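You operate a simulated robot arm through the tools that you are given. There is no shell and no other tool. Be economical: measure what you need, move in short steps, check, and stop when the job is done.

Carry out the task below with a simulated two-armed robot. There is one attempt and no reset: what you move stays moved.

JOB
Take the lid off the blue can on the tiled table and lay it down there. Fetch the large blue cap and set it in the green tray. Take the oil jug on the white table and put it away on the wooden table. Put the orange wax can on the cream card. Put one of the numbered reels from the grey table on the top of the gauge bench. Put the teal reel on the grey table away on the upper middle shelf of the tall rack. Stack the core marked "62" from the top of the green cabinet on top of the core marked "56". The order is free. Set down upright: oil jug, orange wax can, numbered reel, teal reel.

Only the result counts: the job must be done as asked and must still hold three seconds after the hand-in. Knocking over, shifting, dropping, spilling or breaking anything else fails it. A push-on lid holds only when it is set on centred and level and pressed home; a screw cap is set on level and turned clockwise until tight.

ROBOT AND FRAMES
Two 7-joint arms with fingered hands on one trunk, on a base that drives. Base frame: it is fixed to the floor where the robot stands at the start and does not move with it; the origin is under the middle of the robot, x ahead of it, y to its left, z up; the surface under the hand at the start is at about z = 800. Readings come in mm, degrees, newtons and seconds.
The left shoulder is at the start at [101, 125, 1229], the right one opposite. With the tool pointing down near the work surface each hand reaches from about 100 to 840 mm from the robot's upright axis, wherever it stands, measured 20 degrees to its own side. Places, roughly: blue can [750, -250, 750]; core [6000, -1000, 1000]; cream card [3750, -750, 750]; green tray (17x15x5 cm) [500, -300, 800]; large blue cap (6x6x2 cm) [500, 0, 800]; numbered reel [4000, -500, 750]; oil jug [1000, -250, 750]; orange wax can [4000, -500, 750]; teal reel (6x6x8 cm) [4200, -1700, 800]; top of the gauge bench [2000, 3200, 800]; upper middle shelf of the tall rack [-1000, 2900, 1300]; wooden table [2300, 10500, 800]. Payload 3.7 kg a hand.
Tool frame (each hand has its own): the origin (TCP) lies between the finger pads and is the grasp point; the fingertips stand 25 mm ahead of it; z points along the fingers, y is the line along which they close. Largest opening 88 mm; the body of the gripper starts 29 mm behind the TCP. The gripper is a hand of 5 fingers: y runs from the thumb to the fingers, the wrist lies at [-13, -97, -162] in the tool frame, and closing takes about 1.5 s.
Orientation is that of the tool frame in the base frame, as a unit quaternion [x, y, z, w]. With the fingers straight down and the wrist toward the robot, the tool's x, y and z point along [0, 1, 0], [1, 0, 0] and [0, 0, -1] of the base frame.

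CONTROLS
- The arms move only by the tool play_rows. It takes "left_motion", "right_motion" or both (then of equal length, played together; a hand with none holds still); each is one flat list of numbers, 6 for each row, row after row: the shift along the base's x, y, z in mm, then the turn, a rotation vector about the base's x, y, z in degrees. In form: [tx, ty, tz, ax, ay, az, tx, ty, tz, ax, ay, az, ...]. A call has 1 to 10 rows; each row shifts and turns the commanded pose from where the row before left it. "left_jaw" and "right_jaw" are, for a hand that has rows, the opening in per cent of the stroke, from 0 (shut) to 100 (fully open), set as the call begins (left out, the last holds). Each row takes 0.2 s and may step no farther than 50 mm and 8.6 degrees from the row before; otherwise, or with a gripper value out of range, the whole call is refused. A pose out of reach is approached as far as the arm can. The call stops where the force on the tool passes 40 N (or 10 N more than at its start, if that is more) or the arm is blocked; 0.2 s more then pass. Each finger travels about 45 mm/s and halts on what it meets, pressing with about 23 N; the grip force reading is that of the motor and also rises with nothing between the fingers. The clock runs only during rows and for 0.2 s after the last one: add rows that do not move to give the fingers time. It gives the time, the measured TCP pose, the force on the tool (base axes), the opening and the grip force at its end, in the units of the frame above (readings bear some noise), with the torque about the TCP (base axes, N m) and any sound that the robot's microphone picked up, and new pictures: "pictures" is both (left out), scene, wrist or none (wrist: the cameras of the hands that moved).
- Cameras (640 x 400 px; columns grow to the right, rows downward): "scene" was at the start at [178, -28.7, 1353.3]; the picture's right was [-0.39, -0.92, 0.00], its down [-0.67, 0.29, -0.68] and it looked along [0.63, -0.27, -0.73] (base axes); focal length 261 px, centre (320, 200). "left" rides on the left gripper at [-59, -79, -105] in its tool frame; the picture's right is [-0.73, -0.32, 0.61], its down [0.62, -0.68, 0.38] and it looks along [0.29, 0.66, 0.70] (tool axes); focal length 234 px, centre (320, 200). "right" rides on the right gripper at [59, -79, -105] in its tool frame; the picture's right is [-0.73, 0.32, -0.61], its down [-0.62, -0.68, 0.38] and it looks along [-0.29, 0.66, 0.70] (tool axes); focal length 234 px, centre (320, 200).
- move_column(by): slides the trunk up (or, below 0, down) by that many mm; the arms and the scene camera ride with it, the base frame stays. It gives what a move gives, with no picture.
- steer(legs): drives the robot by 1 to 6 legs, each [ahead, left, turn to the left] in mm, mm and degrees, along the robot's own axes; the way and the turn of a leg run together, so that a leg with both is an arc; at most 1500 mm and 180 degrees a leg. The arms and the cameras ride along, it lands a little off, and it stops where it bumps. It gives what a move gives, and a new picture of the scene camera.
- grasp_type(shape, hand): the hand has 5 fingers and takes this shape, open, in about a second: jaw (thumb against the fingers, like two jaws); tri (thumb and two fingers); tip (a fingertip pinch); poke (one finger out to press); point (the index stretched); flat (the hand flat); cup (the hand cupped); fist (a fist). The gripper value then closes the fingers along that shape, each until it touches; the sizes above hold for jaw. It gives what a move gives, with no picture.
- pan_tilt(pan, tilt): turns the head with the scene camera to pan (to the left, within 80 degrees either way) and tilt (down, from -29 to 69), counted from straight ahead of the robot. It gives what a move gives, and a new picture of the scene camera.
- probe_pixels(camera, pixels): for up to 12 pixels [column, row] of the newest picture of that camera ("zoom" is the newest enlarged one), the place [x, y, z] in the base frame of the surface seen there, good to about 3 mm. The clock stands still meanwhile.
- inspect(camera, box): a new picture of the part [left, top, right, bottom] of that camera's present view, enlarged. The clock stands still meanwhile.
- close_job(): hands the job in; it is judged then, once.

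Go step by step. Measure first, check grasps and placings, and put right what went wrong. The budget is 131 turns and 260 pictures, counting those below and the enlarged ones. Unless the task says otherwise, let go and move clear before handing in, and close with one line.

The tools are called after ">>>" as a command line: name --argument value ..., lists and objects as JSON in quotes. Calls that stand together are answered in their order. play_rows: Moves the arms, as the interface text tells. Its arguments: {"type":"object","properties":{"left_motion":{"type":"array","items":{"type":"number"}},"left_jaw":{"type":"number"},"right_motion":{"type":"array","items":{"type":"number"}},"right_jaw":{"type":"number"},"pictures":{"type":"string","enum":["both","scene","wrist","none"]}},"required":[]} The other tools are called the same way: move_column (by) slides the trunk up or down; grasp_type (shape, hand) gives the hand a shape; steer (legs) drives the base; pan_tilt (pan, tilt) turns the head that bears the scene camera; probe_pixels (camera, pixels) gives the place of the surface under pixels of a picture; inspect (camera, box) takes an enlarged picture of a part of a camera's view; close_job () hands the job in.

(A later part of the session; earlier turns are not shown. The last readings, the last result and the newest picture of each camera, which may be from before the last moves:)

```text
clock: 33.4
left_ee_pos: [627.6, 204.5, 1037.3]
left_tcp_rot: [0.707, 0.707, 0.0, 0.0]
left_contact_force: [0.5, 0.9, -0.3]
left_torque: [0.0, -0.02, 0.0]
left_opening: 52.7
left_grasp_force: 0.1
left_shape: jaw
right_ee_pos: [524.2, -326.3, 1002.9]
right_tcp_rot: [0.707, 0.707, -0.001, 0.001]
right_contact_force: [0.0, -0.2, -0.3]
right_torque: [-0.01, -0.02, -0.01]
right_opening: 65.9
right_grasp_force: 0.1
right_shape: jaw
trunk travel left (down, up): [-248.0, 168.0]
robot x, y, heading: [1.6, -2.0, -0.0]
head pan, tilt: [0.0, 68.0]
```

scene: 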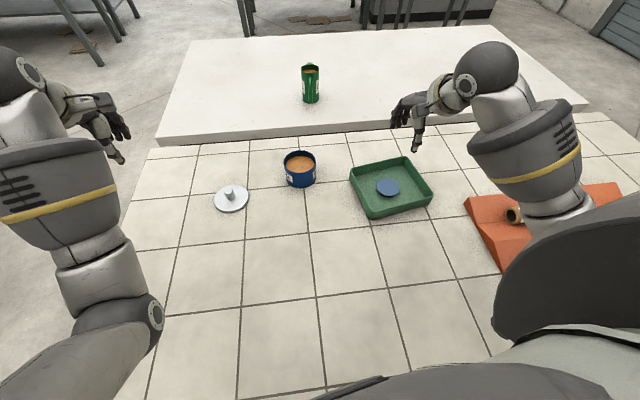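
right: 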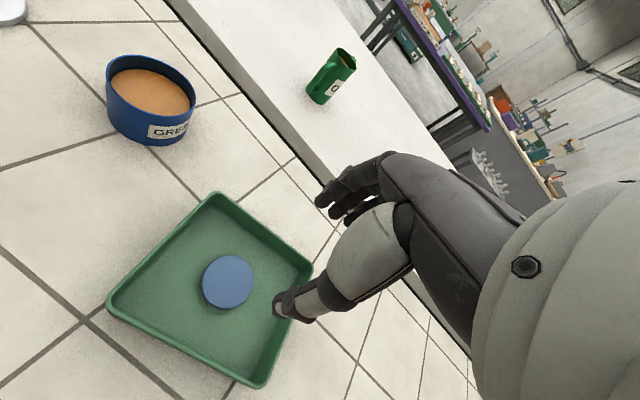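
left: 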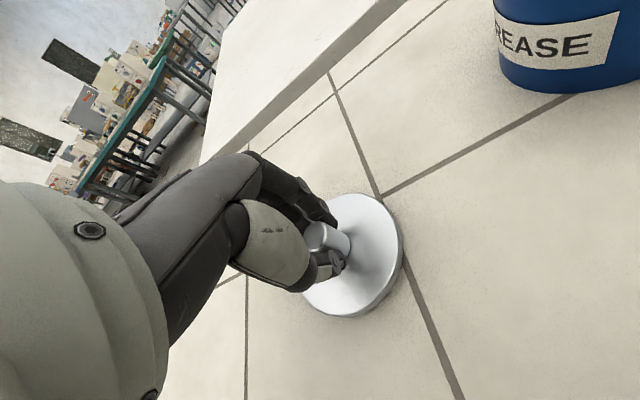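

Measuring the table outlines.

>>> probe_pixels --camera "scene" --pixels '[[192, 44], [491, 29], [158, 136], [585, 106], [150, 155], [105, 395], [615, 118], [320, 372], [310, 66], [311, 100], [300, 375], [633, 140]]'

>>> inspect --camera "scene" --box '[250, 40, 370, 120]'

```text
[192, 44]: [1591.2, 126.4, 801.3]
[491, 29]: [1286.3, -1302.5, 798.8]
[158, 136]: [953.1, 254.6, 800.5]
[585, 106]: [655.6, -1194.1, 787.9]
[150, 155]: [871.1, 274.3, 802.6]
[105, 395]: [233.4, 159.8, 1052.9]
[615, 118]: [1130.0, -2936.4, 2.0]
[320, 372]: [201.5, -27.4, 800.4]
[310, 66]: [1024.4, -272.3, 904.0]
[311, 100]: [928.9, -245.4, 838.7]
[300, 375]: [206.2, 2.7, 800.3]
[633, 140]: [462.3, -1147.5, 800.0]
```

```text
5.00 times, centred on (310, 80) of scene
```

zoom: 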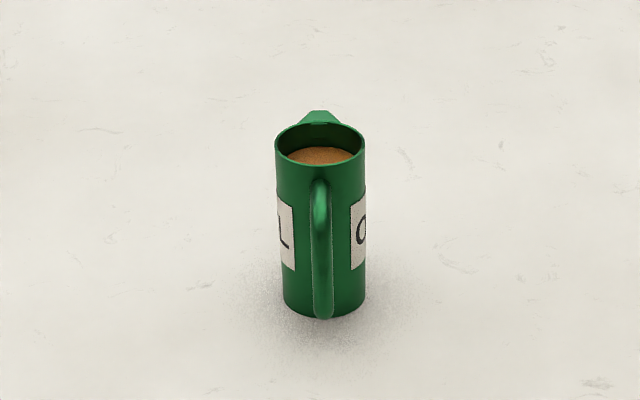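

Jug is at roughly (985,-250) on the white table, which spans x≈850–1510 there. I'll look ahead in detail to identify the grey table, card, and cabinet.

>>> pan_tilt --pan -10 --tilt 12

>>> inspect --camera "scene" --box '[220, 130, 420, 255]'

>>> inspect --camera "scene" --box '[380, 130, 580, 255]'

```text
clock: 34.7
left_ee_pos: [627.0, 202.2, 1037.0]
left_tcp_rot: [0.707, 0.708, 0.0, 0.0]
left_contact_force: [-0.2, 0.3, 0.2]
left_torque: [0.01, 0.02, 0.02]
left_opening: 52.3
left_grasp_force: 0.0
left_shape: jaw
right_ee_pos: [525.5, -325.7, 1003.4]
right_tcp_rot: [0.707, 0.707, 0.0, 0.0]
right_contact_force: [-0.3, -1.3, -0.2]
right_torque: [0.01, 0.03, -0.02]
right_opening: 65.6
right_grasp_force: 0.0
right_shape: jaw
trunk travel left (down, up): [-248.0, 168.0]
robot x, y, heading: [-0.2, 1.6, -0.1]
head pan, tilt: [-10.0, 12.0]
```

scene: 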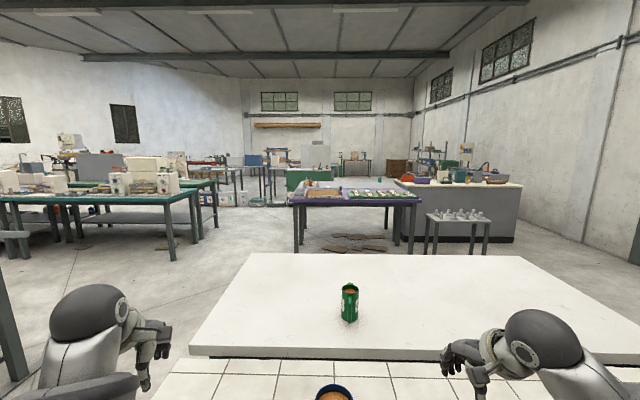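

```text
3.20 times, centred on (320, 192) of scene
```

zoom: 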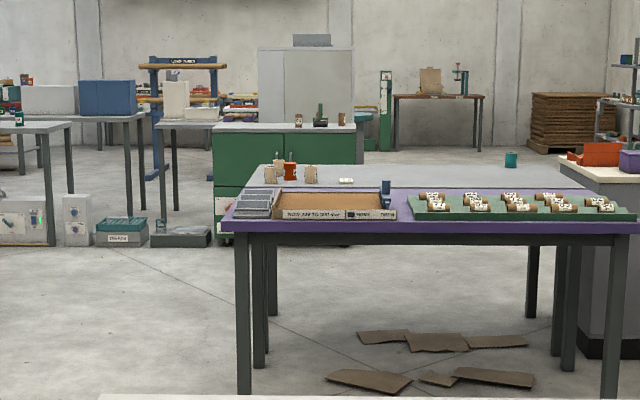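

```text
3.20 times, centred on (480, 192) of scene
```

zoom: 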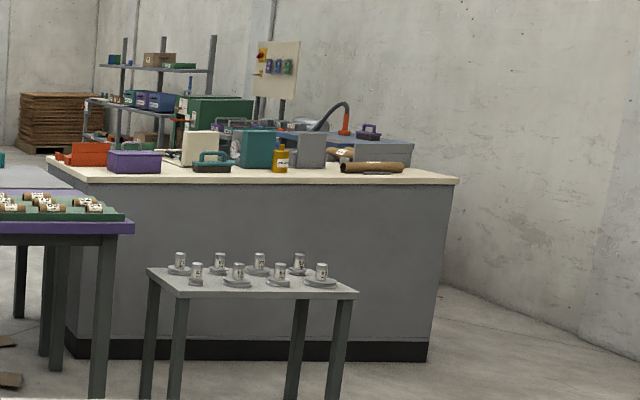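

Behind the purple table sits the grey table (reels, orange can, card, teal reel at zoom (511,159)), with the green cabinet beyond. Measuring a set of points for navigation.

>>> probe_pixels --camera "scene" --pixels '[[291, 201], [419, 202], [305, 192], [416, 195], [300, 184], [395, 188], [328, 187], [287, 170], [331, 171], [310, 186], [380, 180], [310, 250]]'

>>> probe_pixels --camera "zoom" --pixels '[[60, 170], [455, 182], [80, 345], [425, 355], [150, 272], [355, 296], [145, 395], [300, 300]]'

>>> inspect --camera "scene" --box '[280, 160, 400, 210]'

```text
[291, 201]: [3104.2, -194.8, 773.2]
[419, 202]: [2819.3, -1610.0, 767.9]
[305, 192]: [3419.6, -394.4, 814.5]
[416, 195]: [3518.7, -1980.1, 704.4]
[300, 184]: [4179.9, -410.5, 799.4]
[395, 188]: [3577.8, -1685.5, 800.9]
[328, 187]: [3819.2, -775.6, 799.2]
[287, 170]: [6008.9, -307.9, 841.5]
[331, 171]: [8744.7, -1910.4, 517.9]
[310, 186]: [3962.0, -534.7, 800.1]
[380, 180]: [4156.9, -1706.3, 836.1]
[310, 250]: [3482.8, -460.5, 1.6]
```

```text
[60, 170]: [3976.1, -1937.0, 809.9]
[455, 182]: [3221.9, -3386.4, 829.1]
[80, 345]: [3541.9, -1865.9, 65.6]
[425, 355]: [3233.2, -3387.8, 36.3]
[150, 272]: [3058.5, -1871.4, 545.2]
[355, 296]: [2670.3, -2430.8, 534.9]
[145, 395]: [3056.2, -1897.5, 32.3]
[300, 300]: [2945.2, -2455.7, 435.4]
```

```text
5.33 times, centred on (340, 185) of scene
```

zoom: 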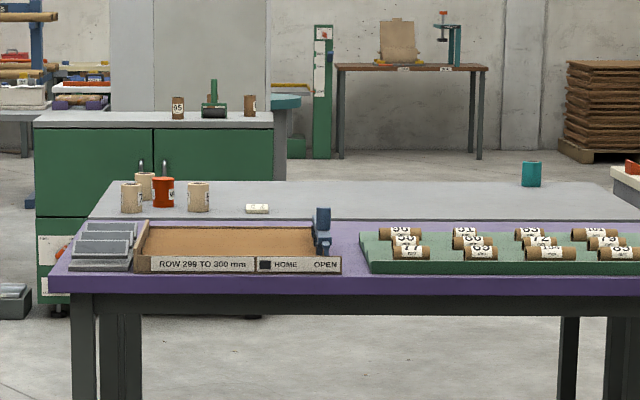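

The orange can is at zoom (163,192), card at (257,208), and cores on the cabinet at (178,107)/(250,105). I'll tuck the arms in and look left to plan the route round the tables.

>>> play_rows --left_motion '[-45, 5, 12, 0, 0, 0, -45, 5, 12, 0, 0, 0, -45, 5, 12, 0, 0, 0, -45, 5, 12, 0, 0, 0, -45, 5, 12, 0, 0, 0, -45, 5, 12, 0, 0, 0]' --right_motion '[-30, 10, 20, 0, 0, 0, -30, 10, 20, 0, 0, 0, -30, 10, 20, 0, 0, 0, -30, 10, 20, 0, 0, 0, -30, 10, 20, 0, 0, 0, -20, 10, 10, 0, 0, 0]' --pictures "none"

>>> pan_tilt --pan 45 --tilt 30

```text
clock: 36.1
left_ee_pos: [437.9, 254.8, 1122.9]
left_tcp_rot: [0.707, 0.707, -0.001, -0.001]
left_contact_force: [0.2, 0.4, 0.3]
left_torque: [-0.03, -0.01, 0.02]
left_opening: 52.3
left_grasp_force: 0.2
left_shape: jaw
left hand out of reach, approached as far as the arm can: row 4, 5, 6
right_ee_pos: [418.1, -296.4, 1126.9]
right_tcp_rot: [0.707, 0.707, -0.001, -0.001]
right_contact_force: [-0.5, -0.5, -0.6]
right_torque: [-0.02, 0.0, 0.0]
right_opening: 65.6
right_grasp_force: 0.1
right_shape: jaw
right hand out of reach, approached as far as the arm can: row 4, 5, 6
trunk travel left (down, up): [-248.0, 168.0]
robot x, y, heading: [0.1, -1.2, -0.1]
head pan, tilt: [-10.0, 12.0]
```

```text
clock: 37.3
left_ee_pos: [437.8, 253.5, 1122.7]
left_tcp_rot: [0.707, 0.707, -0.001, -0.001]
left_contact_force: [0.3, 0.0, 0.2]
left_torque: [-0.02, 0.0, 0.01]
left_opening: 52.7
left_grasp_force: 0.1
left_shape: jaw
right_ee_pos: [420.1, -298.1, 1125.6]
right_tcp_rot: [0.706, 0.708, 0.0, -0.002]
right_contact_force: [1.0, 0.3, 0.2]
right_torque: [0.01, -0.02, 0.01]
right_opening: 65.9
right_grasp_force: 0.1
right_shape: jaw
trunk travel left (down, up): [-248.0, 168.0]
robot x, y, heading: [-1.2, -3.0, 0.1]
head pan, tilt: [45.0, 30.0]
```

scene: 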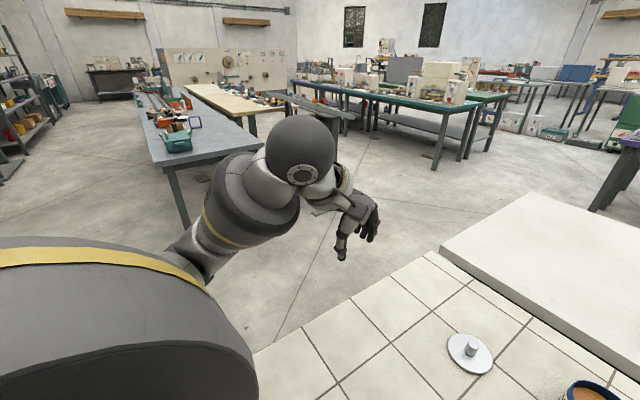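

>>> probe_pixels --camera "scene" --pixels '[[150, 163], [262, 147], [142, 97], [283, 340], [425, 253], [270, 92], [335, 118], [460, 110], [500, 98], [212, 88], [185, 220], [305, 255]]'

>>> inspect --camera "scene" --box '[80, 30, 400, 230]'

```text
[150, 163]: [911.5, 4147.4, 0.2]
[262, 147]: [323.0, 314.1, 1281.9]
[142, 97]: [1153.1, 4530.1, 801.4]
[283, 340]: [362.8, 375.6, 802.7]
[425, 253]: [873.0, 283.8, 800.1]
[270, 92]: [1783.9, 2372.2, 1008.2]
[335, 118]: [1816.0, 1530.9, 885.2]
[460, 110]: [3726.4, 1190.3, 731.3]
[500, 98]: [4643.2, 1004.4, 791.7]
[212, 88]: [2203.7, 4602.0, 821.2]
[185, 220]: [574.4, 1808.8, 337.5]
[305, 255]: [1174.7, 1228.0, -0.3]
```

```text
2.00 times, centred on (240, 130) of scene
```

zoom: 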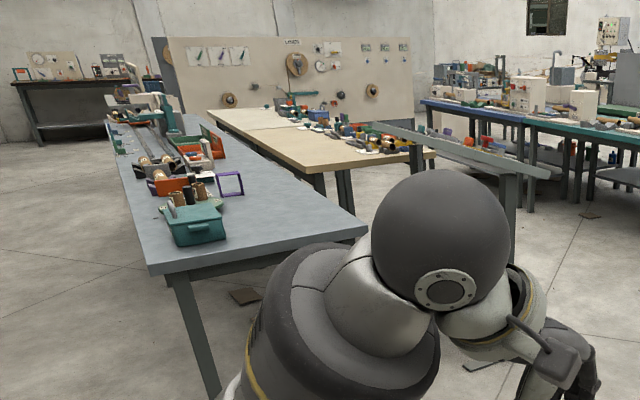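

Path is clear: tiled-table left edge is y≈284–375, blue-grey table begins at y≈1750. I'll drive back, left, then along y≈850→400 to the aisle beyond the grey table.

>>> steer --legs '[[-150, 0, 0], [0, 850, 0], [1500, 0, 0], [1500, -320, 0], [1400, -150, 0]]'

>>> pan_tilt --pan -50 --tilt 25

```text
refused: leg 4 is longer than a leg can be; nothing moved
```

```text
clock: 39.0
left_ee_pos: [437.9, 253.2, 1122.8]
left_tcp_rot: [0.707, 0.707, -0.001, -0.001]
left_contact_force: [-0.8, 0.1, 0.1]
left_torque: [0.02, 0.0, -0.03]
left_opening: 52.4
left_grasp_force: 0.1
left_shape: jaw
right_ee_pos: [419.4, -298.0, 1126.5]
right_tcp_rot: [0.706, 0.708, 0.0, -0.001]
right_contact_force: [0.1, -0.1, 0.3]
right_torque: [-0.01, 0.01, 0.01]
right_opening: 66.0
right_grasp_force: 0.1
right_shape: jaw
trunk travel left (down, up): [-248.0, 168.0]
robot x, y, heading: [-3.4, -1.7, 0.0]
head pan, tilt: [-50.0, 25.0]
```

scene: 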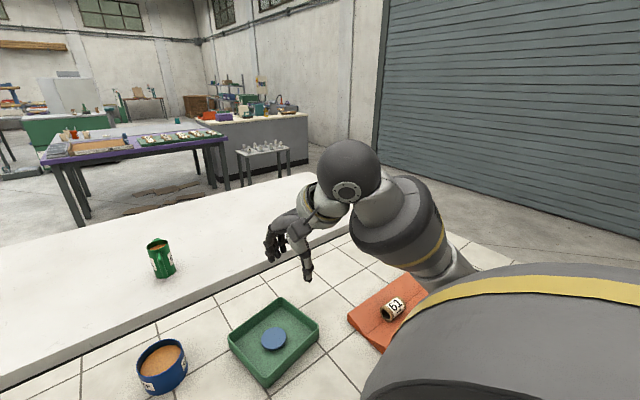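

A leg was just over 1500 mm long. Shortening it.

>>> steer --legs '[[-150, 0, 0], [0, 850, 0], [1480, 0, 0], [1460, -300, 0], [1450, -150, 0]]'

```text
clock: 68.4
left_ee_pos: [4655.5, 743.4, 1121.9]
left_tcp_rot: [0.691, 0.723, -0.001, -0.001]
left_contact_force: [-0.8, -0.4, 1.1]
left_torque: [0.0, 0.05, 0.0]
left_opening: 52.7
left_grasp_force: 0.0
left_shape: jaw
right_ee_pos: [4659.8, 191.1, 1125.8]
right_tcp_rot: [0.692, 0.722, 0.0, 0.0]
right_contact_force: [0.6, -0.3, 0.8]
right_torque: [0.01, -0.02, 0.01]
right_opening: 65.7
right_grasp_force: 0.0
right_shape: jaw
trunk travel left (down, up): [-248.0, 168.0]
robot x, y, heading: [4226.8, 469.5, 2.3]
head pan, tilt: [-50.0, 25.0]
```

scene: 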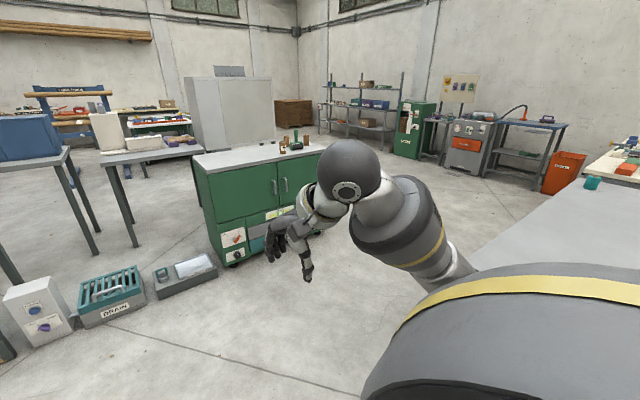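

Arrived at (4227,470). Measuring the cabinet edges and floor boxes, and looking right toward the grey table.

>>> probe_pixels --camera "scene" --pixels '[[193, 157], [327, 148], [283, 146], [296, 145], [308, 140], [130, 300], [215, 270], [230, 265], [590, 190], [60, 340], [282, 152]]'

>>> pan_tilt --pan -80 --tilt 40

```text
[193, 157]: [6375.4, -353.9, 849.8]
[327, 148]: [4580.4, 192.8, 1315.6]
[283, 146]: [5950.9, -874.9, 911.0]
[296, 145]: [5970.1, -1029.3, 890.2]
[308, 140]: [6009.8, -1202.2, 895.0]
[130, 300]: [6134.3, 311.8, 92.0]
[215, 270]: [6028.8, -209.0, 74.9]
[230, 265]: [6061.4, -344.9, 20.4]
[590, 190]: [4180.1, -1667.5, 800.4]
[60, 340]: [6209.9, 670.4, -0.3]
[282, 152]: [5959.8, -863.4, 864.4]
```

```text
clock: 69.4
left_ee_pos: [4655.6, 744.1, 1122.5]
left_tcp_rot: [0.691, 0.723, -0.002, -0.001]
left_contact_force: [0.1, 0.8, -0.2]
left_torque: [0.01, 0.02, 0.0]
left_opening: 52.5
left_grasp_force: 0.1
left_shape: jaw
right_ee_pos: [4661.1, 189.8, 1126.3]
right_tcp_rot: [0.691, 0.723, 0.0, -0.002]
right_contact_force: [0.5, -0.3, 0.6]
right_torque: [0.01, 0.0, 0.0]
right_opening: 65.8
right_grasp_force: 0.0
right_shape: jaw
trunk travel left (down, up): [-248.0, 168.0]
robot x, y, heading: [4229.3, 469.2, 2.7]
head pan, tilt: [-80.0, 40.0]
```

scene: 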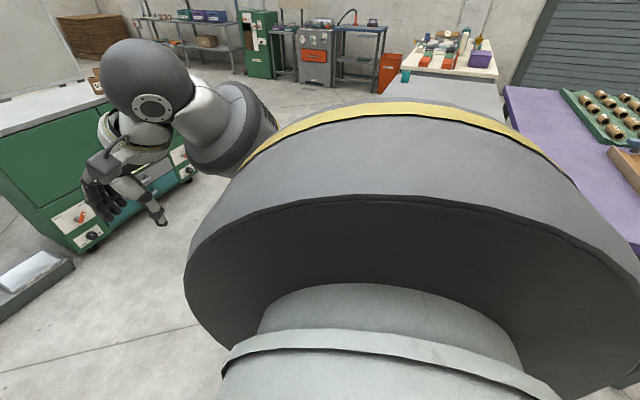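

I'll drive into the aisle at x≈4970, then turn to face the grey table from behind.

>>> steer --legs '[[740, -30, 0], [0, -700, 0], [0, 0, 177.5]]'

>>> pan_tilt --pan 15 --tilt 40

```text
clock: 86.7
left_ee_pos: [4573.5, -478.2, 1122.6]
left_tcp_rot: [0.713, -0.702, 0.0, 0.0]
left_contact_force: [-0.1, -0.4, -0.6]
left_torque: [0.01, 0.0, -0.02]
left_opening: 52.6
left_grasp_force: 0.0
left_shape: jaw
right_ee_pos: [4583.7, 75.5, 1126.3]
right_tcp_rot: [0.712, -0.702, 0.001, -0.001]
right_contact_force: [-0.9, -0.5, 0.6]
right_torque: [-0.05, 0.0, 0.02]
right_opening: 65.9
right_grasp_force: 0.0
right_shape: jaw
trunk travel left (down, up): [-248.0, 168.0]
robot x, y, heading: [5008.7, -219.3, -179.1]
head pan, tilt: [-80.0, 40.0]
```

scene: 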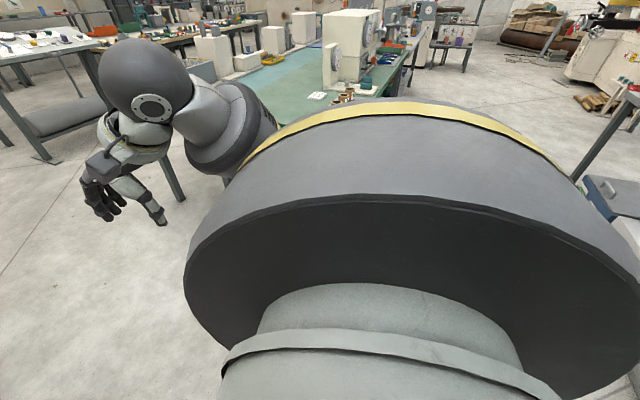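

```text
clock: 88.5
left_ee_pos: [4573.7, -477.2, 1123.7]
left_tcp_rot: [0.712, -0.702, 0.001, 0.0]
left_contact_force: [0.3, -0.5, 0.0]
left_torque: [-0.01, 0.01, -0.01]
left_opening: 52.4
left_grasp_force: 0.0
left_shape: jaw
right_ee_pos: [4584.6, 73.3, 1126.1]
right_tcp_rot: [0.713, -0.702, 0.001, 0.0]
right_contact_force: [-0.6, -0.1, 0.7]
right_torque: [-0.01, 0.0, 0.03]
right_opening: 65.8
right_grasp_force: 0.2
right_shape: jaw
trunk travel left (down, up): [-248.0, 168.0]
robot x, y, heading: [5006.0, -218.9, -179.5]
head pan, tilt: [15.0, 40.0]
```

scene: 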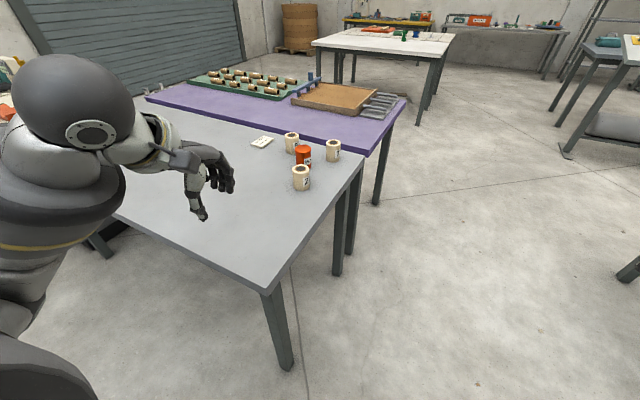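

>>> probe_pixels --camera "scene" --pixels '[[269, 290], [362, 165], [128, 228], [300, 168], [300, 187], [303, 151], [303, 163], [290, 137], [332, 144], [332, 157], [261, 142], [282, 370]]'

>>> inspect --camera "scene" --box '[240, 120, 360, 200]'

```text
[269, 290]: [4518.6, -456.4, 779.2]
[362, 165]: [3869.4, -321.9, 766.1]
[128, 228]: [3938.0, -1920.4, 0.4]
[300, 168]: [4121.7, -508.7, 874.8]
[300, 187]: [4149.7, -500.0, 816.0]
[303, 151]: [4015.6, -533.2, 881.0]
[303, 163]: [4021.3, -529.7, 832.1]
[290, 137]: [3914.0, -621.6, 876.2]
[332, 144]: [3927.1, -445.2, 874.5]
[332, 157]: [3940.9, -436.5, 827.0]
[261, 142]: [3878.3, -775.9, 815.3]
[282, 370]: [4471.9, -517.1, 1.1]
```

```text
5.00 times, centred on (300, 160) of scene
```

zoom: 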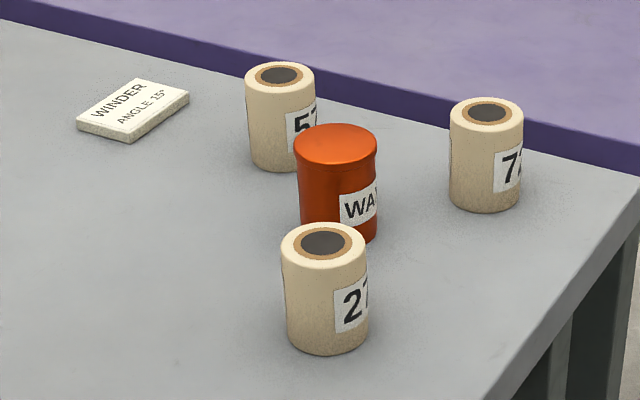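

The left end of the grey table is the right spot for can/card/reels. First, the cabinet cores: I'll turn to the cabinet and approach to about (5430,-1000).

>>> steer --legs '[[0, 0, 179.5], [0, -780, 0], [420, 0, 0]]'

>>> pan_tilt --pan 0 --tilt 45

```text
clock: 105.0
left_ee_pos: [5852.1, -758.4, 1121.7]
left_tcp_rot: [0.718, 0.697, -0.001, -0.001]
left_contact_force: [0.5, -0.1, 0.5]
left_torque: [0.01, 0.05, 0.03]
left_opening: 52.6
left_grasp_force: 0.0
left_shape: jaw
right_ee_pos: [5815.1, -1309.6, 1125.8]
right_tcp_rot: [0.717, 0.697, 0.001, -0.002]
right_contact_force: [0.9, -0.4, 0.3]
right_torque: [0.0, 0.02, 0.01]
right_opening: 65.8
right_grasp_force: 0.0
right_shape: jaw
trunk travel left (down, up): [-248.0, 168.0]
robot x, y, heading: [5409.5, -996.6, -1.6]
head pan, tilt: [15.0, 40.0]
```

scene: 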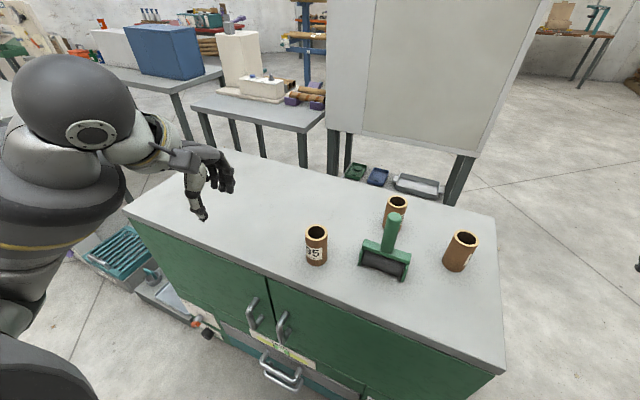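

```text
clock: 105.8
left_ee_pos: [5852.5, -758.3, 1123.0]
left_tcp_rot: [0.718, 0.696, -0.001, -0.001]
left_contact_force: [0.0, -1.0, 0.1]
left_torque: [0.0, -0.03, 0.0]
left_opening: 52.6
left_grasp_force: 0.0
left_shape: jaw
right_ee_pos: [5815.4, -1309.3, 1126.3]
right_tcp_rot: [0.718, 0.696, 0.001, -0.001]
right_contact_force: [-0.6, -0.7, 1.0]
right_torque: [0.03, 0.0, -0.03]
right_opening: 65.6
right_grasp_force: 0.0
right_shape: jaw
trunk travel left (down, up): [-248.0, 168.0]
robot x, y, heading: [5405.5, -997.6, -1.6]
head pan, tilt: [0.0, 45.0]
```

scene: 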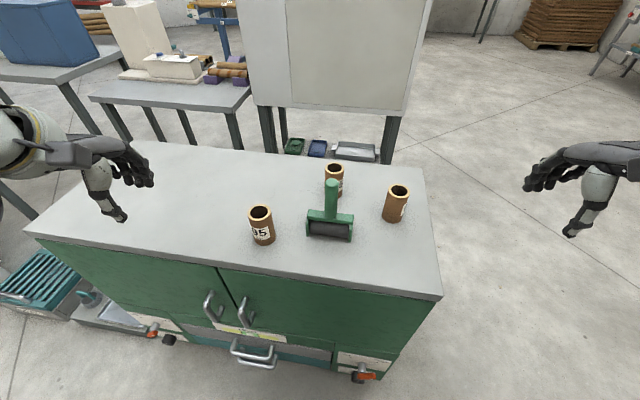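

Three cores stand at (262,225), (335,180), (396,204). Reading labels and measuring.

>>> inspect --camera "scene" --box '[230, 150, 430, 275]'

>>> inspect --camera "right" --box '[0, 0, 640, 400]'

>>> inspect --camera "left" --box '[0, 0, 640, 400]'

>>> probe_pixels --camera "scene" --pixels '[[253, 220], [267, 240], [262, 207], [327, 168], [343, 172], [388, 190], [405, 193], [393, 218], [331, 187], [335, 222], [440, 297], [426, 175]]'

```text
3.20 times, centred on (330, 212) of scene
```

zoom: 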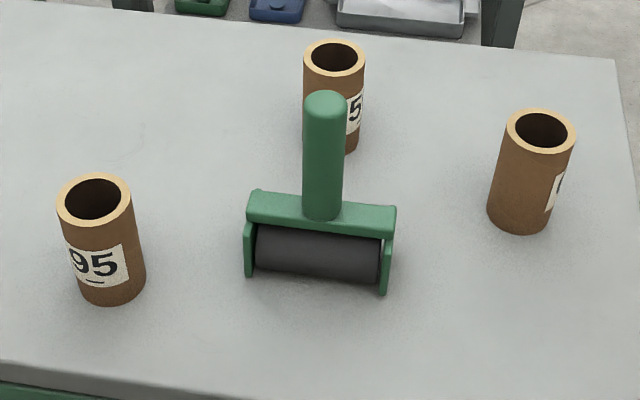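

```text
1.00 times, centred on (320, 200) of right (not enlarged: the box is as wide or as high as the picture)
```

zoom: 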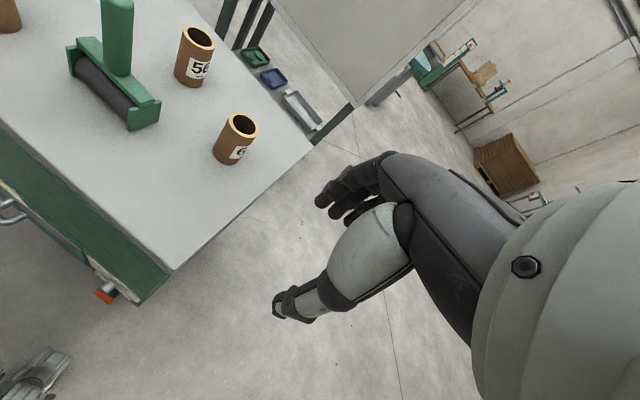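

```text
1.00 times, centred on (320, 200) of left (not enlarged: the box is as wide or as high as the picture)
```

zoom: 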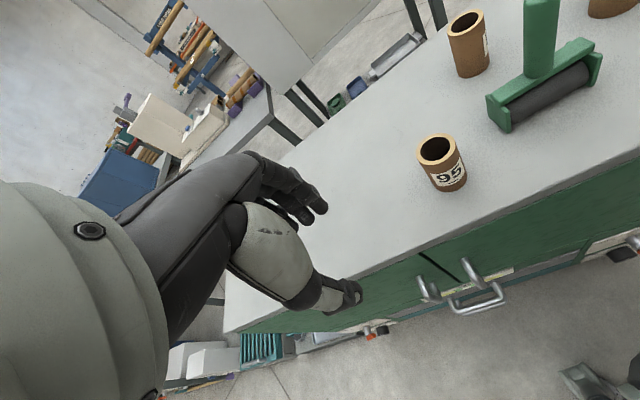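

```text
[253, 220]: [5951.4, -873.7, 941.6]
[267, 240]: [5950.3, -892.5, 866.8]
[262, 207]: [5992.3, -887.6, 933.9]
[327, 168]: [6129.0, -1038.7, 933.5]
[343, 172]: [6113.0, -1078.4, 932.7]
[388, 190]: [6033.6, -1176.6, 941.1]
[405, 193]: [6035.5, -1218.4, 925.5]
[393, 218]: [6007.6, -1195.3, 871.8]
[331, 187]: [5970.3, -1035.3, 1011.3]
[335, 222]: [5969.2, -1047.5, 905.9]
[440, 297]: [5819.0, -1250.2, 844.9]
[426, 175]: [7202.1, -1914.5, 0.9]
```

Checking the right-hand view: middle core reads "56", right one starts with "6". Zooming to confirm.

>>> inspect --camera "right" --box '[160, 20, 280, 170]'

>>> probe_pixels --camera "zoom" --pixels '[[320, 200], [320, 100]]'

```text
2.67 times, centred on (220, 95) of right
```

zoom: 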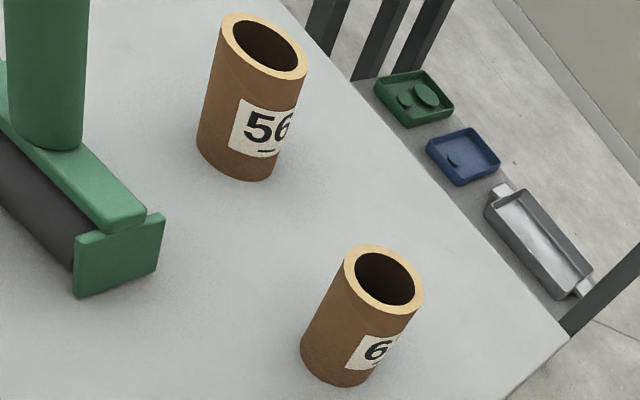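

```text
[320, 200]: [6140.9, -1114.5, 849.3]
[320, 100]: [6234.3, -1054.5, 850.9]
```

>>> probe_pixels --camera "zoom" --pixels '[[224, 38], [302, 70], [255, 20], [270, 74], [346, 268], [418, 300], [385, 248], [380, 308], [245, 175], [345, 380], [142, 240], [65, 260]]'

```text
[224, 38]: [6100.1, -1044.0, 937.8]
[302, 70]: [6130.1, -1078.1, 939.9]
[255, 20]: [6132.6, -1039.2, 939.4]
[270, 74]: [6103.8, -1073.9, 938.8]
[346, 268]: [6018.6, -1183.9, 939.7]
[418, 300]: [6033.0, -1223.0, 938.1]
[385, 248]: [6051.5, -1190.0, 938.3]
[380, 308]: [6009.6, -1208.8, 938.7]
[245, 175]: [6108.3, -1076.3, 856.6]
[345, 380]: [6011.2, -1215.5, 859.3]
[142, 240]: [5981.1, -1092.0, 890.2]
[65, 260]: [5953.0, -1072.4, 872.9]
```

Core 62 centre (6028,-1202), core 56 centre (6117,-1059), both Ø≈47, top z 939. Bringing the right hand above core 62.

>>> play_rows --right_motion '[35, 18, -14, 0, 0, 0, 35, 18, -14, 0, 0, 0, 36, 18, -14, 0, 0, 0, 36, 18, -14, 0, 0, 0, 36, 18, -15, 0, 0, 0, 35, 18, -15, 0, 0, 0, 0, 0, 0, 0, 0, 0]' --right_jaw 90 --pictures "wrist"

```text
clock: 107.4
left_ee_pos: [5850.5, -758.6, 1122.3]
left_tcp_rot: [0.718, 0.696, 0.0, 0.0]
left_contact_force: [0.2, -1.0, 0.4]
left_torque: [0.0, 0.01, -0.01]
left_opening: 52.7
left_grasp_force: 0.0
left_shape: jaw
right_ee_pos: [6028.4, -1203.8, 1041.1]
right_tcp_rot: [0.718, 0.696, -0.001, -0.001]
right_contact_force: [-0.3, 0.9, -1.0]
right_torque: [-0.03, 0.01, 0.0]
right_opening: 79.2
right_grasp_force: 0.1
right_shape: jaw
trunk travel left (down, up): [-248.0, 168.0]
robot x, y, heading: [5405.3, -996.5, -1.3]
head pan, tilt: [0.0, 45.0]
```

right: 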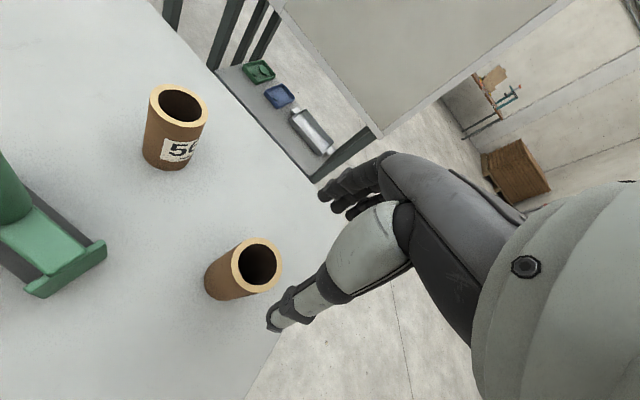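

>>> probe_pixels --camera "right" --pixels '[[234, 268], [280, 266], [258, 240], [256, 291], [152, 100], [204, 113], [180, 86], [177, 125]]'

```text
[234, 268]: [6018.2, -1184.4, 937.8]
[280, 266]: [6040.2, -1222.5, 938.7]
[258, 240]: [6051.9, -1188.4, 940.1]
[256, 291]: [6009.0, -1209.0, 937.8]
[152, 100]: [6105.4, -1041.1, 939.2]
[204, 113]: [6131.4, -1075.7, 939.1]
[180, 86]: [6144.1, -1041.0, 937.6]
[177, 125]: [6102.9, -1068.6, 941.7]
```

Refined: 62 at (6029,-1201), 56 at (6118.5,-1058). Descending to TCP z≈922 and gripping.

>>> play_rows --right_motion '[1, 2, -45, 0, 0, 0, 0, 0, -45, 0, 0, 0, 0, 0, -29, 0, 0, 0, 0, 0, 0, 0, 0, 0]' --pictures "wrist"

>>> play_rows --right_motion '[0, 0, 0, 0, 0, 0, 0, 0, 0, 0, 0, 0, 0, 0, 0, 0, 0, 0, 0, 0, 0, 0, 0, 0, 0, 0, 0, 0, 0, 0]' --right_jaw 0 --pictures "wrist"

```text
clock: 108.4
left_ee_pos: [5851.0, -757.4, 1121.9]
left_tcp_rot: [0.718, 0.696, 0.0, -0.001]
left_contact_force: [0.4, 0.3, 0.6]
left_torque: [0.01, -0.02, 0.0]
left_opening: 52.7
left_grasp_force: 0.0
left_shape: jaw
right_ee_pos: [6029.3, -1199.8, 922.4]
right_tcp_rot: [0.718, 0.696, 0.0, -0.001]
right_contact_force: [0.1, 0.0, -0.4]
right_torque: [-0.02, 0.04, 0.02]
right_opening: 79.2
right_grasp_force: 0.1
right_shape: jaw
trunk travel left (down, up): [-248.0, 168.0]
robot x, y, heading: [5404.8, -998.6, -1.6]
head pan, tilt: [0.0, 45.0]
```

right: 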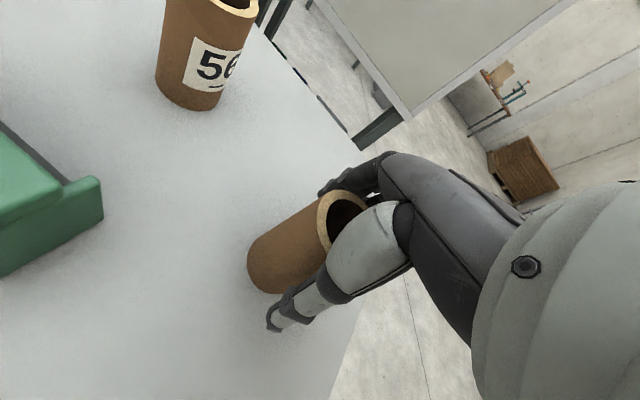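

```text
clock: 109.6
left_ee_pos: [5852.6, -758.2, 1123.1]
left_tcp_rot: [0.718, 0.696, -0.001, -0.001]
left_contact_force: [-0.8, 0.0, 0.7]
left_torque: [0.02, 0.02, 0.02]
left_opening: 52.5
left_grasp_force: 0.1
left_shape: jaw
right_ee_pos: [6029.6, -1199.5, 920.8]
right_tcp_rot: [0.718, 0.696, 0.0, -0.001]
right_contact_force: [-0.5, -0.6, -0.2]
right_torque: [-0.02, -0.03, 0.03]
right_opening: 43.1
right_grasp_force: 22.9
right_shape: jaw
trunk travel left (down, up): [-248.0, 168.0]
robot x, y, heading: [5408.7, -998.9, -1.8]
head pan, tilt: [0.0, 45.0]
```

right: 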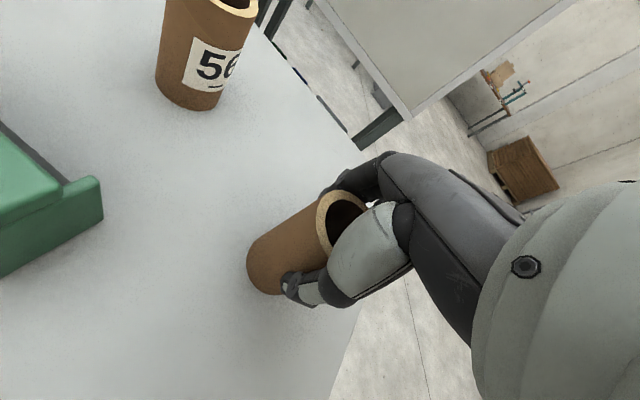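

Gripped at 43 mm. Lifting 115 mm and moving above core 56.

>>> play_rows --right_motion '[0, 0, 40, 0, 0, 0, 0, 0, 45, 0, 0, 0, 0, 0, 40, 0, 0, 0, 22.4, 35.75, 0, 0, 0, 0, 22.4, 35.75, 0, 0, 0, 0, 22.4, 35.75, 0, 0, 0, 0, 22.4, 35.75, 0, 0, 0, 0, 0, 0, 0, 0, 0, 0, 0, 0, 0, 0, 0, 0]' --pictures "both"

```text
clock: 111.6
left_ee_pos: [5851.7, -758.1, 1123.6]
left_tcp_rot: [0.718, 0.696, -0.001, 0.001]
left_contact_force: [0.9, 0.2, 0.3]
left_torque: [0.01, -0.04, -0.01]
left_opening: 52.4
left_grasp_force: 0.1
left_shape: jaw
right_ee_pos: [6118.0, -1054.4, 1045.6]
right_tcp_rot: [0.717, 0.697, -0.001, 0.0]
right_contact_force: [0.9, 0.2, -0.3]
right_torque: [0.0, 0.01, -0.03]
right_opening: 42.9
right_grasp_force: 23.1
right_shape: jaw
trunk travel left (down, up): [-248.0, 168.0]
robot x, y, heading: [5407.7, -999.5, -2.0]
head pan, tilt: [0.0, 45.0]
```

scene: 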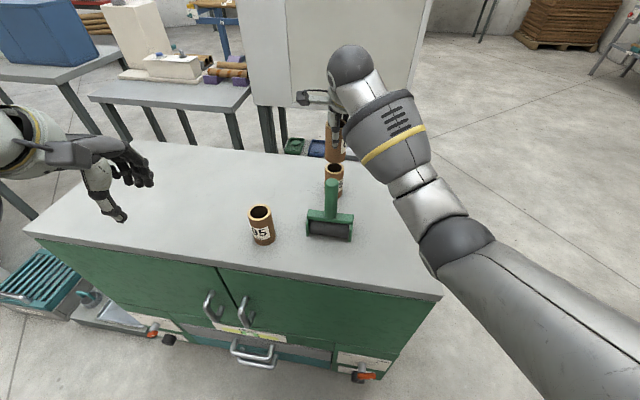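
right: 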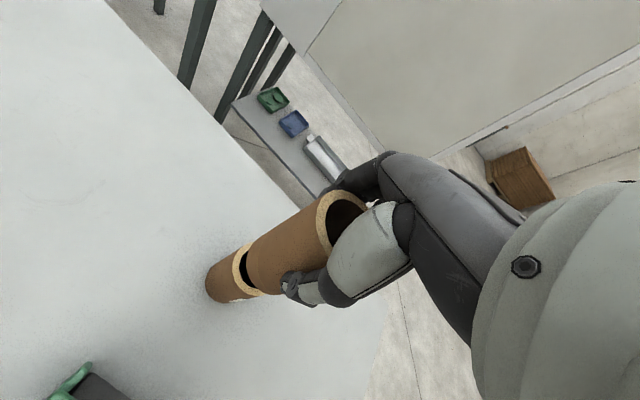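

Checking alignment between held core and core 56.

>>> inspect --camera "scene" --box '[295, 110, 375, 210]'

>>> probe_pixels --camera "right" --pixels '[[318, 225], [335, 195], [360, 200], [322, 245], [232, 265], [240, 248], [256, 293], [245, 290], [285, 225], [270, 245], [225, 280]]'

```text
4.00 times, centred on (335, 160) of scene
```

zoom: 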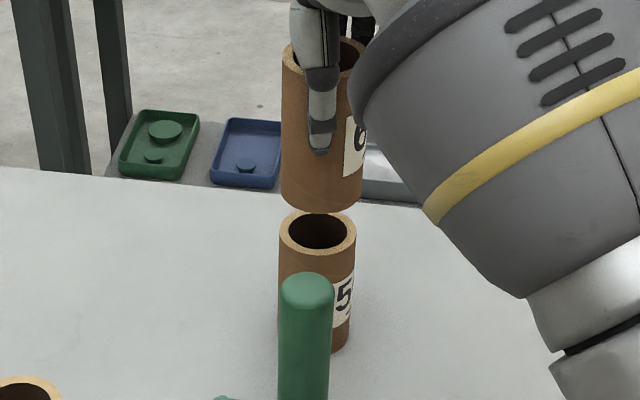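

```text
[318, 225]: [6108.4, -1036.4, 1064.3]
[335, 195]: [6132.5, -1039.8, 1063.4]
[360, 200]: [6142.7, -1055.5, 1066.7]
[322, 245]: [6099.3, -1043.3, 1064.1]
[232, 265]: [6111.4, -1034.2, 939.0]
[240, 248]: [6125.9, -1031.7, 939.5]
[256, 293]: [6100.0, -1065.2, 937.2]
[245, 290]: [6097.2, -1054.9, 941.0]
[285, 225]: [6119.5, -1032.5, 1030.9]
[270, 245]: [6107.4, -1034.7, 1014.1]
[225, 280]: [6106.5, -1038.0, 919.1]
```

Same-picture fits put the held core about (1.5, 2.5) mm off core 56. Correcting and lowering in steps.

>>> play_rows --right_motion '[1.5, 2.5, -14, 0, 0, 0, 0, 0, -14, 0, 0, 0, 0, 0, -3, 0, 0, 0, 0, 0, 0, 0, 0, 0]' --pictures "wrist"

>>> inspect --camera "scene" --box '[295, 110, 375, 210]'

```text
clock: 112.6
left_ee_pos: [5851.7, -758.4, 1122.6]
left_tcp_rot: [0.718, 0.696, 0.0, 0.0]
left_contact_force: [0.1, 0.7, 0.4]
left_torque: [0.04, 0.02, 0.0]
left_opening: 52.7
left_grasp_force: 0.0
left_shape: jaw
right_ee_pos: [6120.4, -1055.2, 1014.7]
right_tcp_rot: [0.717, 0.697, -0.001, -0.001]
right_contact_force: [0.3, 0.2, -1.3]
right_torque: [0.0, 0.02, 0.0]
right_opening: 42.7
right_grasp_force: 23.0
right_shape: jaw
trunk travel left (down, up): [-248.0, 168.0]
robot x, y, heading: [5406.1, -998.0, -1.8]
head pan, tilt: [0.0, 45.0]
```

right: 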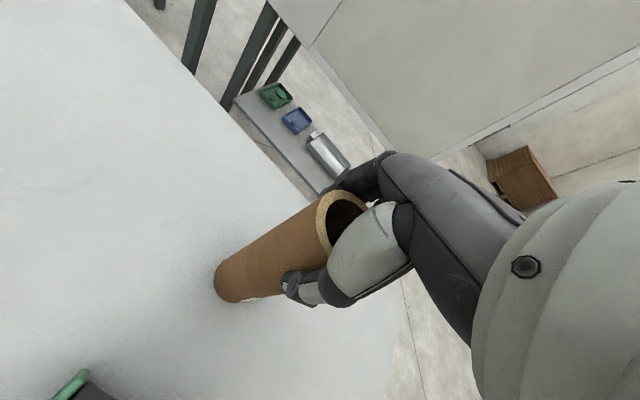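

```text
4.00 times, centred on (335, 160) of scene
```

zoom: 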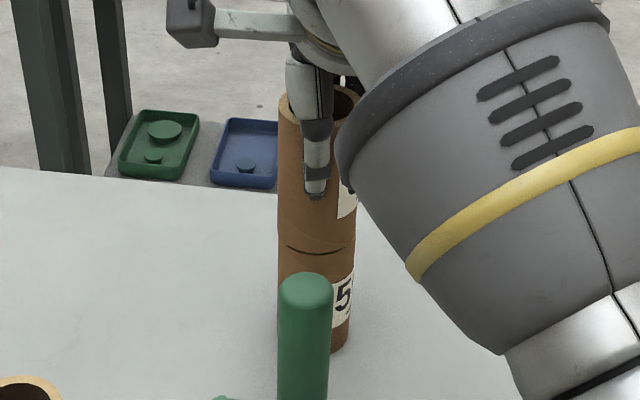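

Very well aligned, with a small gap left. Lowering to contact.

>>> play_rows --right_motion '[0, 0, -2, 0, 0, 0, 0, 0, -2, 0, 0, 0, 0, 0, -1, 0, 0, 0, 0, 0, 0, 0, 0, 0]' --pictures "none"

>>> inspect --camera "scene" --box '[295, 110, 375, 210]'

```text
clock: 113.6
left_ee_pos: [5851.9, -759.8, 1123.2]
left_tcp_rot: [0.718, 0.696, -0.001, 0.001]
left_contact_force: [0.0, 0.5, -0.3]
left_torque: [0.01, 0.01, -0.02]
left_opening: 52.6
left_grasp_force: 0.0
left_shape: jaw
right_ee_pos: [6119.9, -1054.1, 1011.7]
right_tcp_rot: [0.718, 0.696, 0.001, -0.001]
right_contact_force: [-0.1, -0.5, 4.3]
right_torque: [0.0, 0.01, -0.01]
right_opening: 42.6
right_grasp_force: 23.5
right_shape: jaw
trunk travel left (down, up): [-248.0, 168.0]
robot x, y, heading: [5403.2, -999.3, -2.1]
head pan, tilt: [0.0, 45.0]
```

```text
4.00 times, centred on (335, 160) of scene
```

zoom: 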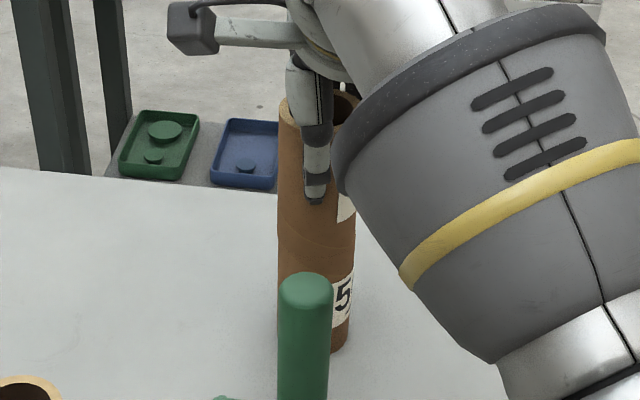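

Contact 4 N, edges flush. Opening gently, waiting, then rising straight up.

>>> play_rows --right_motion '[0, 0, 0, 0, 0, 0, 0, 0, 0, 0, 0, 0, 0, 0, 0, 0, 0, 0, 0, 0, 0, 0, 0, 0, 0, 0, 0, 0, 0, 0]' --right_jaw 85 --pictures "wrist"

>>> play_rows --right_motion '[0, 0, 30, 0, 0, 0, 0, 0, 40, 0, 0, 0, 0, 0, 40, 0, 0, 0, -40, -20, 10, 0, 0, 0, -40, -25, 0, 0, 0, 0, -40, -25, 0, 0, 0, 0, -40, -25, 0, 0, 0, 0, -40, -25, 0, 0, 0, 0, -40, -25, 0, 0, 0, 0]' --pictures "both"

```text
clock: 114.8
left_ee_pos: [5851.2, -758.2, 1121.9]
left_tcp_rot: [0.718, 0.696, 0.0, -0.001]
left_contact_force: [0.7, 0.8, -0.2]
left_torque: [-0.03, 0.0, 0.0]
left_opening: 52.4
left_grasp_force: 0.1
left_shape: jaw
right_ee_pos: [6121.6, -1053.4, 1010.1]
right_tcp_rot: [0.717, 0.697, 0.0, -0.001]
right_contact_force: [0.5, 0.8, 0.7]
right_torque: [0.01, 0.01, 0.01]
right_opening: 74.4
right_grasp_force: 0.0
right_shape: jaw
trunk travel left (down, up): [-248.0, 168.0]
robot x, y, heading: [5403.8, -996.2, -1.7]
head pan, tilt: [0.0, 45.0]
```

right: 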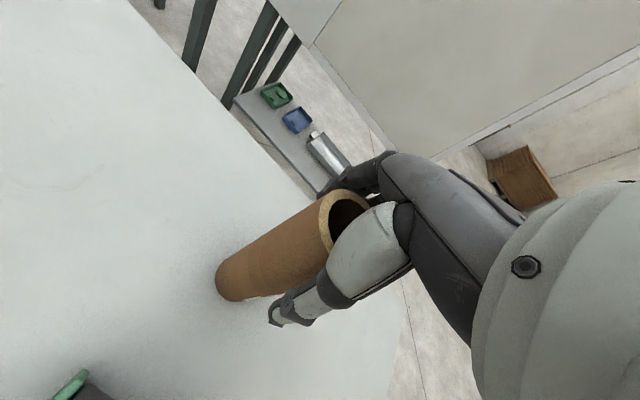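

```text
clock: 116.8
left_ee_pos: [5851.3, -759.4, 1123.6]
left_tcp_rot: [0.718, 0.696, -0.001, 0.0]
left_contact_force: [-0.1, -0.2, -0.3]
left_torque: [0.02, 0.0, 0.05]
left_opening: 52.5
left_grasp_force: 0.1
left_shape: jaw
right_ee_pos: [5882.0, -1200.8, 1131.1]
right_tcp_rot: [0.718, 0.696, 0.0, -0.002]
right_contact_force: [-0.2, -0.7, 0.4]
right_torque: [-0.03, 0.05, 0.0]
right_opening: 74.7
right_grasp_force: 0.1
right_shape: jaw
trunk travel left (down, up): [-248.0, 168.0]
robot x, y, heading: [5407.2, -997.7, -1.8]
head pan, tilt: [0.0, 45.0]
```

scene: 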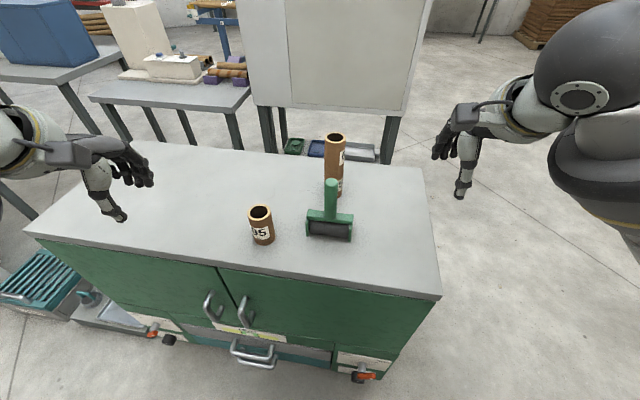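
right: 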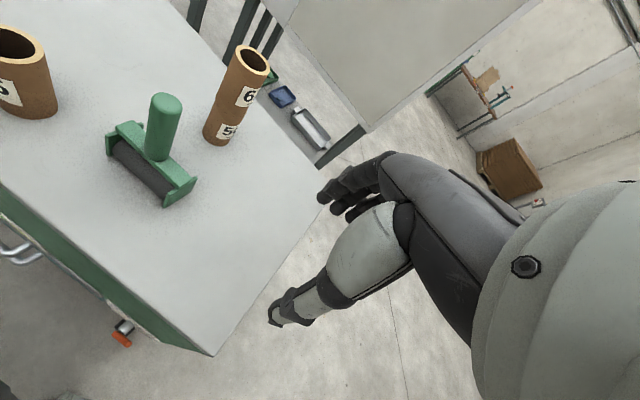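

Cores are stacked cleanly. Now backing off, turning, and approaching the teal reel from the aisle with the left hand.

>>> steer --legs '[[-350, 0, 0], [0, 0, 180], [0, 500, 0], [300, 0, 0]]'

>>> pan_tilt --pan 20 --tilt 45

```text
clock: 132.7
left_ee_pos: [4326.0, -1753.5, 1122.3]
left_tcp_rot: [0.708, -0.707, 0.0, -0.001]
left_contact_force: [0.5, 1.3, -0.5]
left_torque: [0.02, -0.02, -0.01]
left_opening: 52.7
left_grasp_force: 0.0
left_shape: jaw
right_ee_pos: [4280.3, -1311.9, 1131.2]
right_tcp_rot: [0.708, -0.706, 0.002, 0.0]
right_contact_force: [-0.7, 0.5, -0.1]
right_torque: [0.02, 0.0, 0.02]
right_opening: 74.6
right_grasp_force: 0.1
right_shape: jaw
trunk travel left (down, up): [-248.0, 168.0]
robot x, y, heading: [4768.4, -1502.8, -180.0]
head pan, tilt: [0.0, 45.0]
```

scene: 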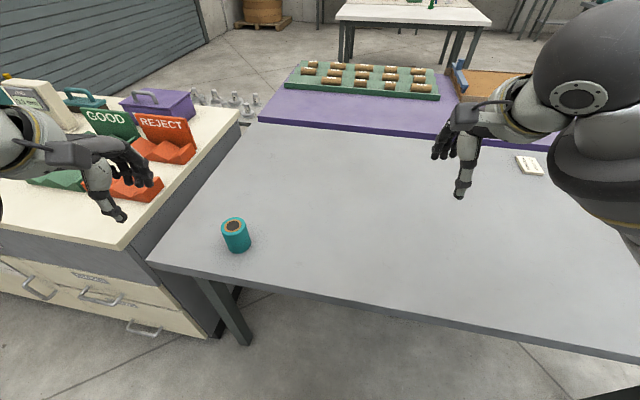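

```text
clock: 133.5
left_ee_pos: [4326.0, -1753.6, 1122.6]
left_tcp_rot: [0.707, -0.707, 0.001, 0.0]
left_contact_force: [-0.2, -0.1, 0.4]
left_torque: [-0.01, -0.01, -0.03]
left_opening: 52.4
left_grasp_force: 0.1
left_shape: jaw
right_ee_pos: [4280.1, -1311.7, 1130.0]
right_tcp_rot: [0.708, -0.706, 0.001, 0.0]
right_contact_force: [-0.3, -0.6, -1.1]
right_torque: [0.0, 0.0, 0.01]
right_opening: 74.5
right_grasp_force: 0.1
right_shape: jaw
trunk travel left (down, up): [-248.0, 168.0]
robot x, y, heading: [4765.0, -1496.6, -180.2]
head pan, tilt: [20.0, 45.0]
```

scene: 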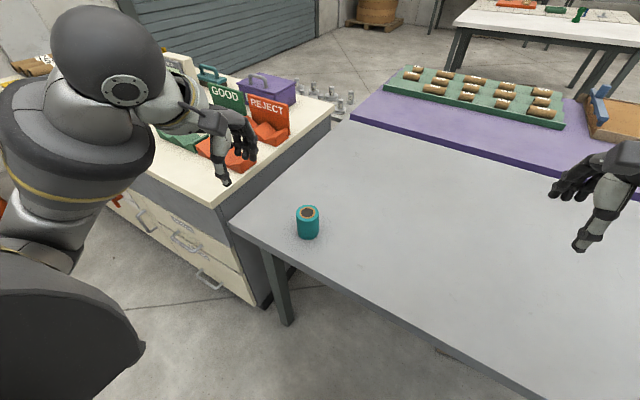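

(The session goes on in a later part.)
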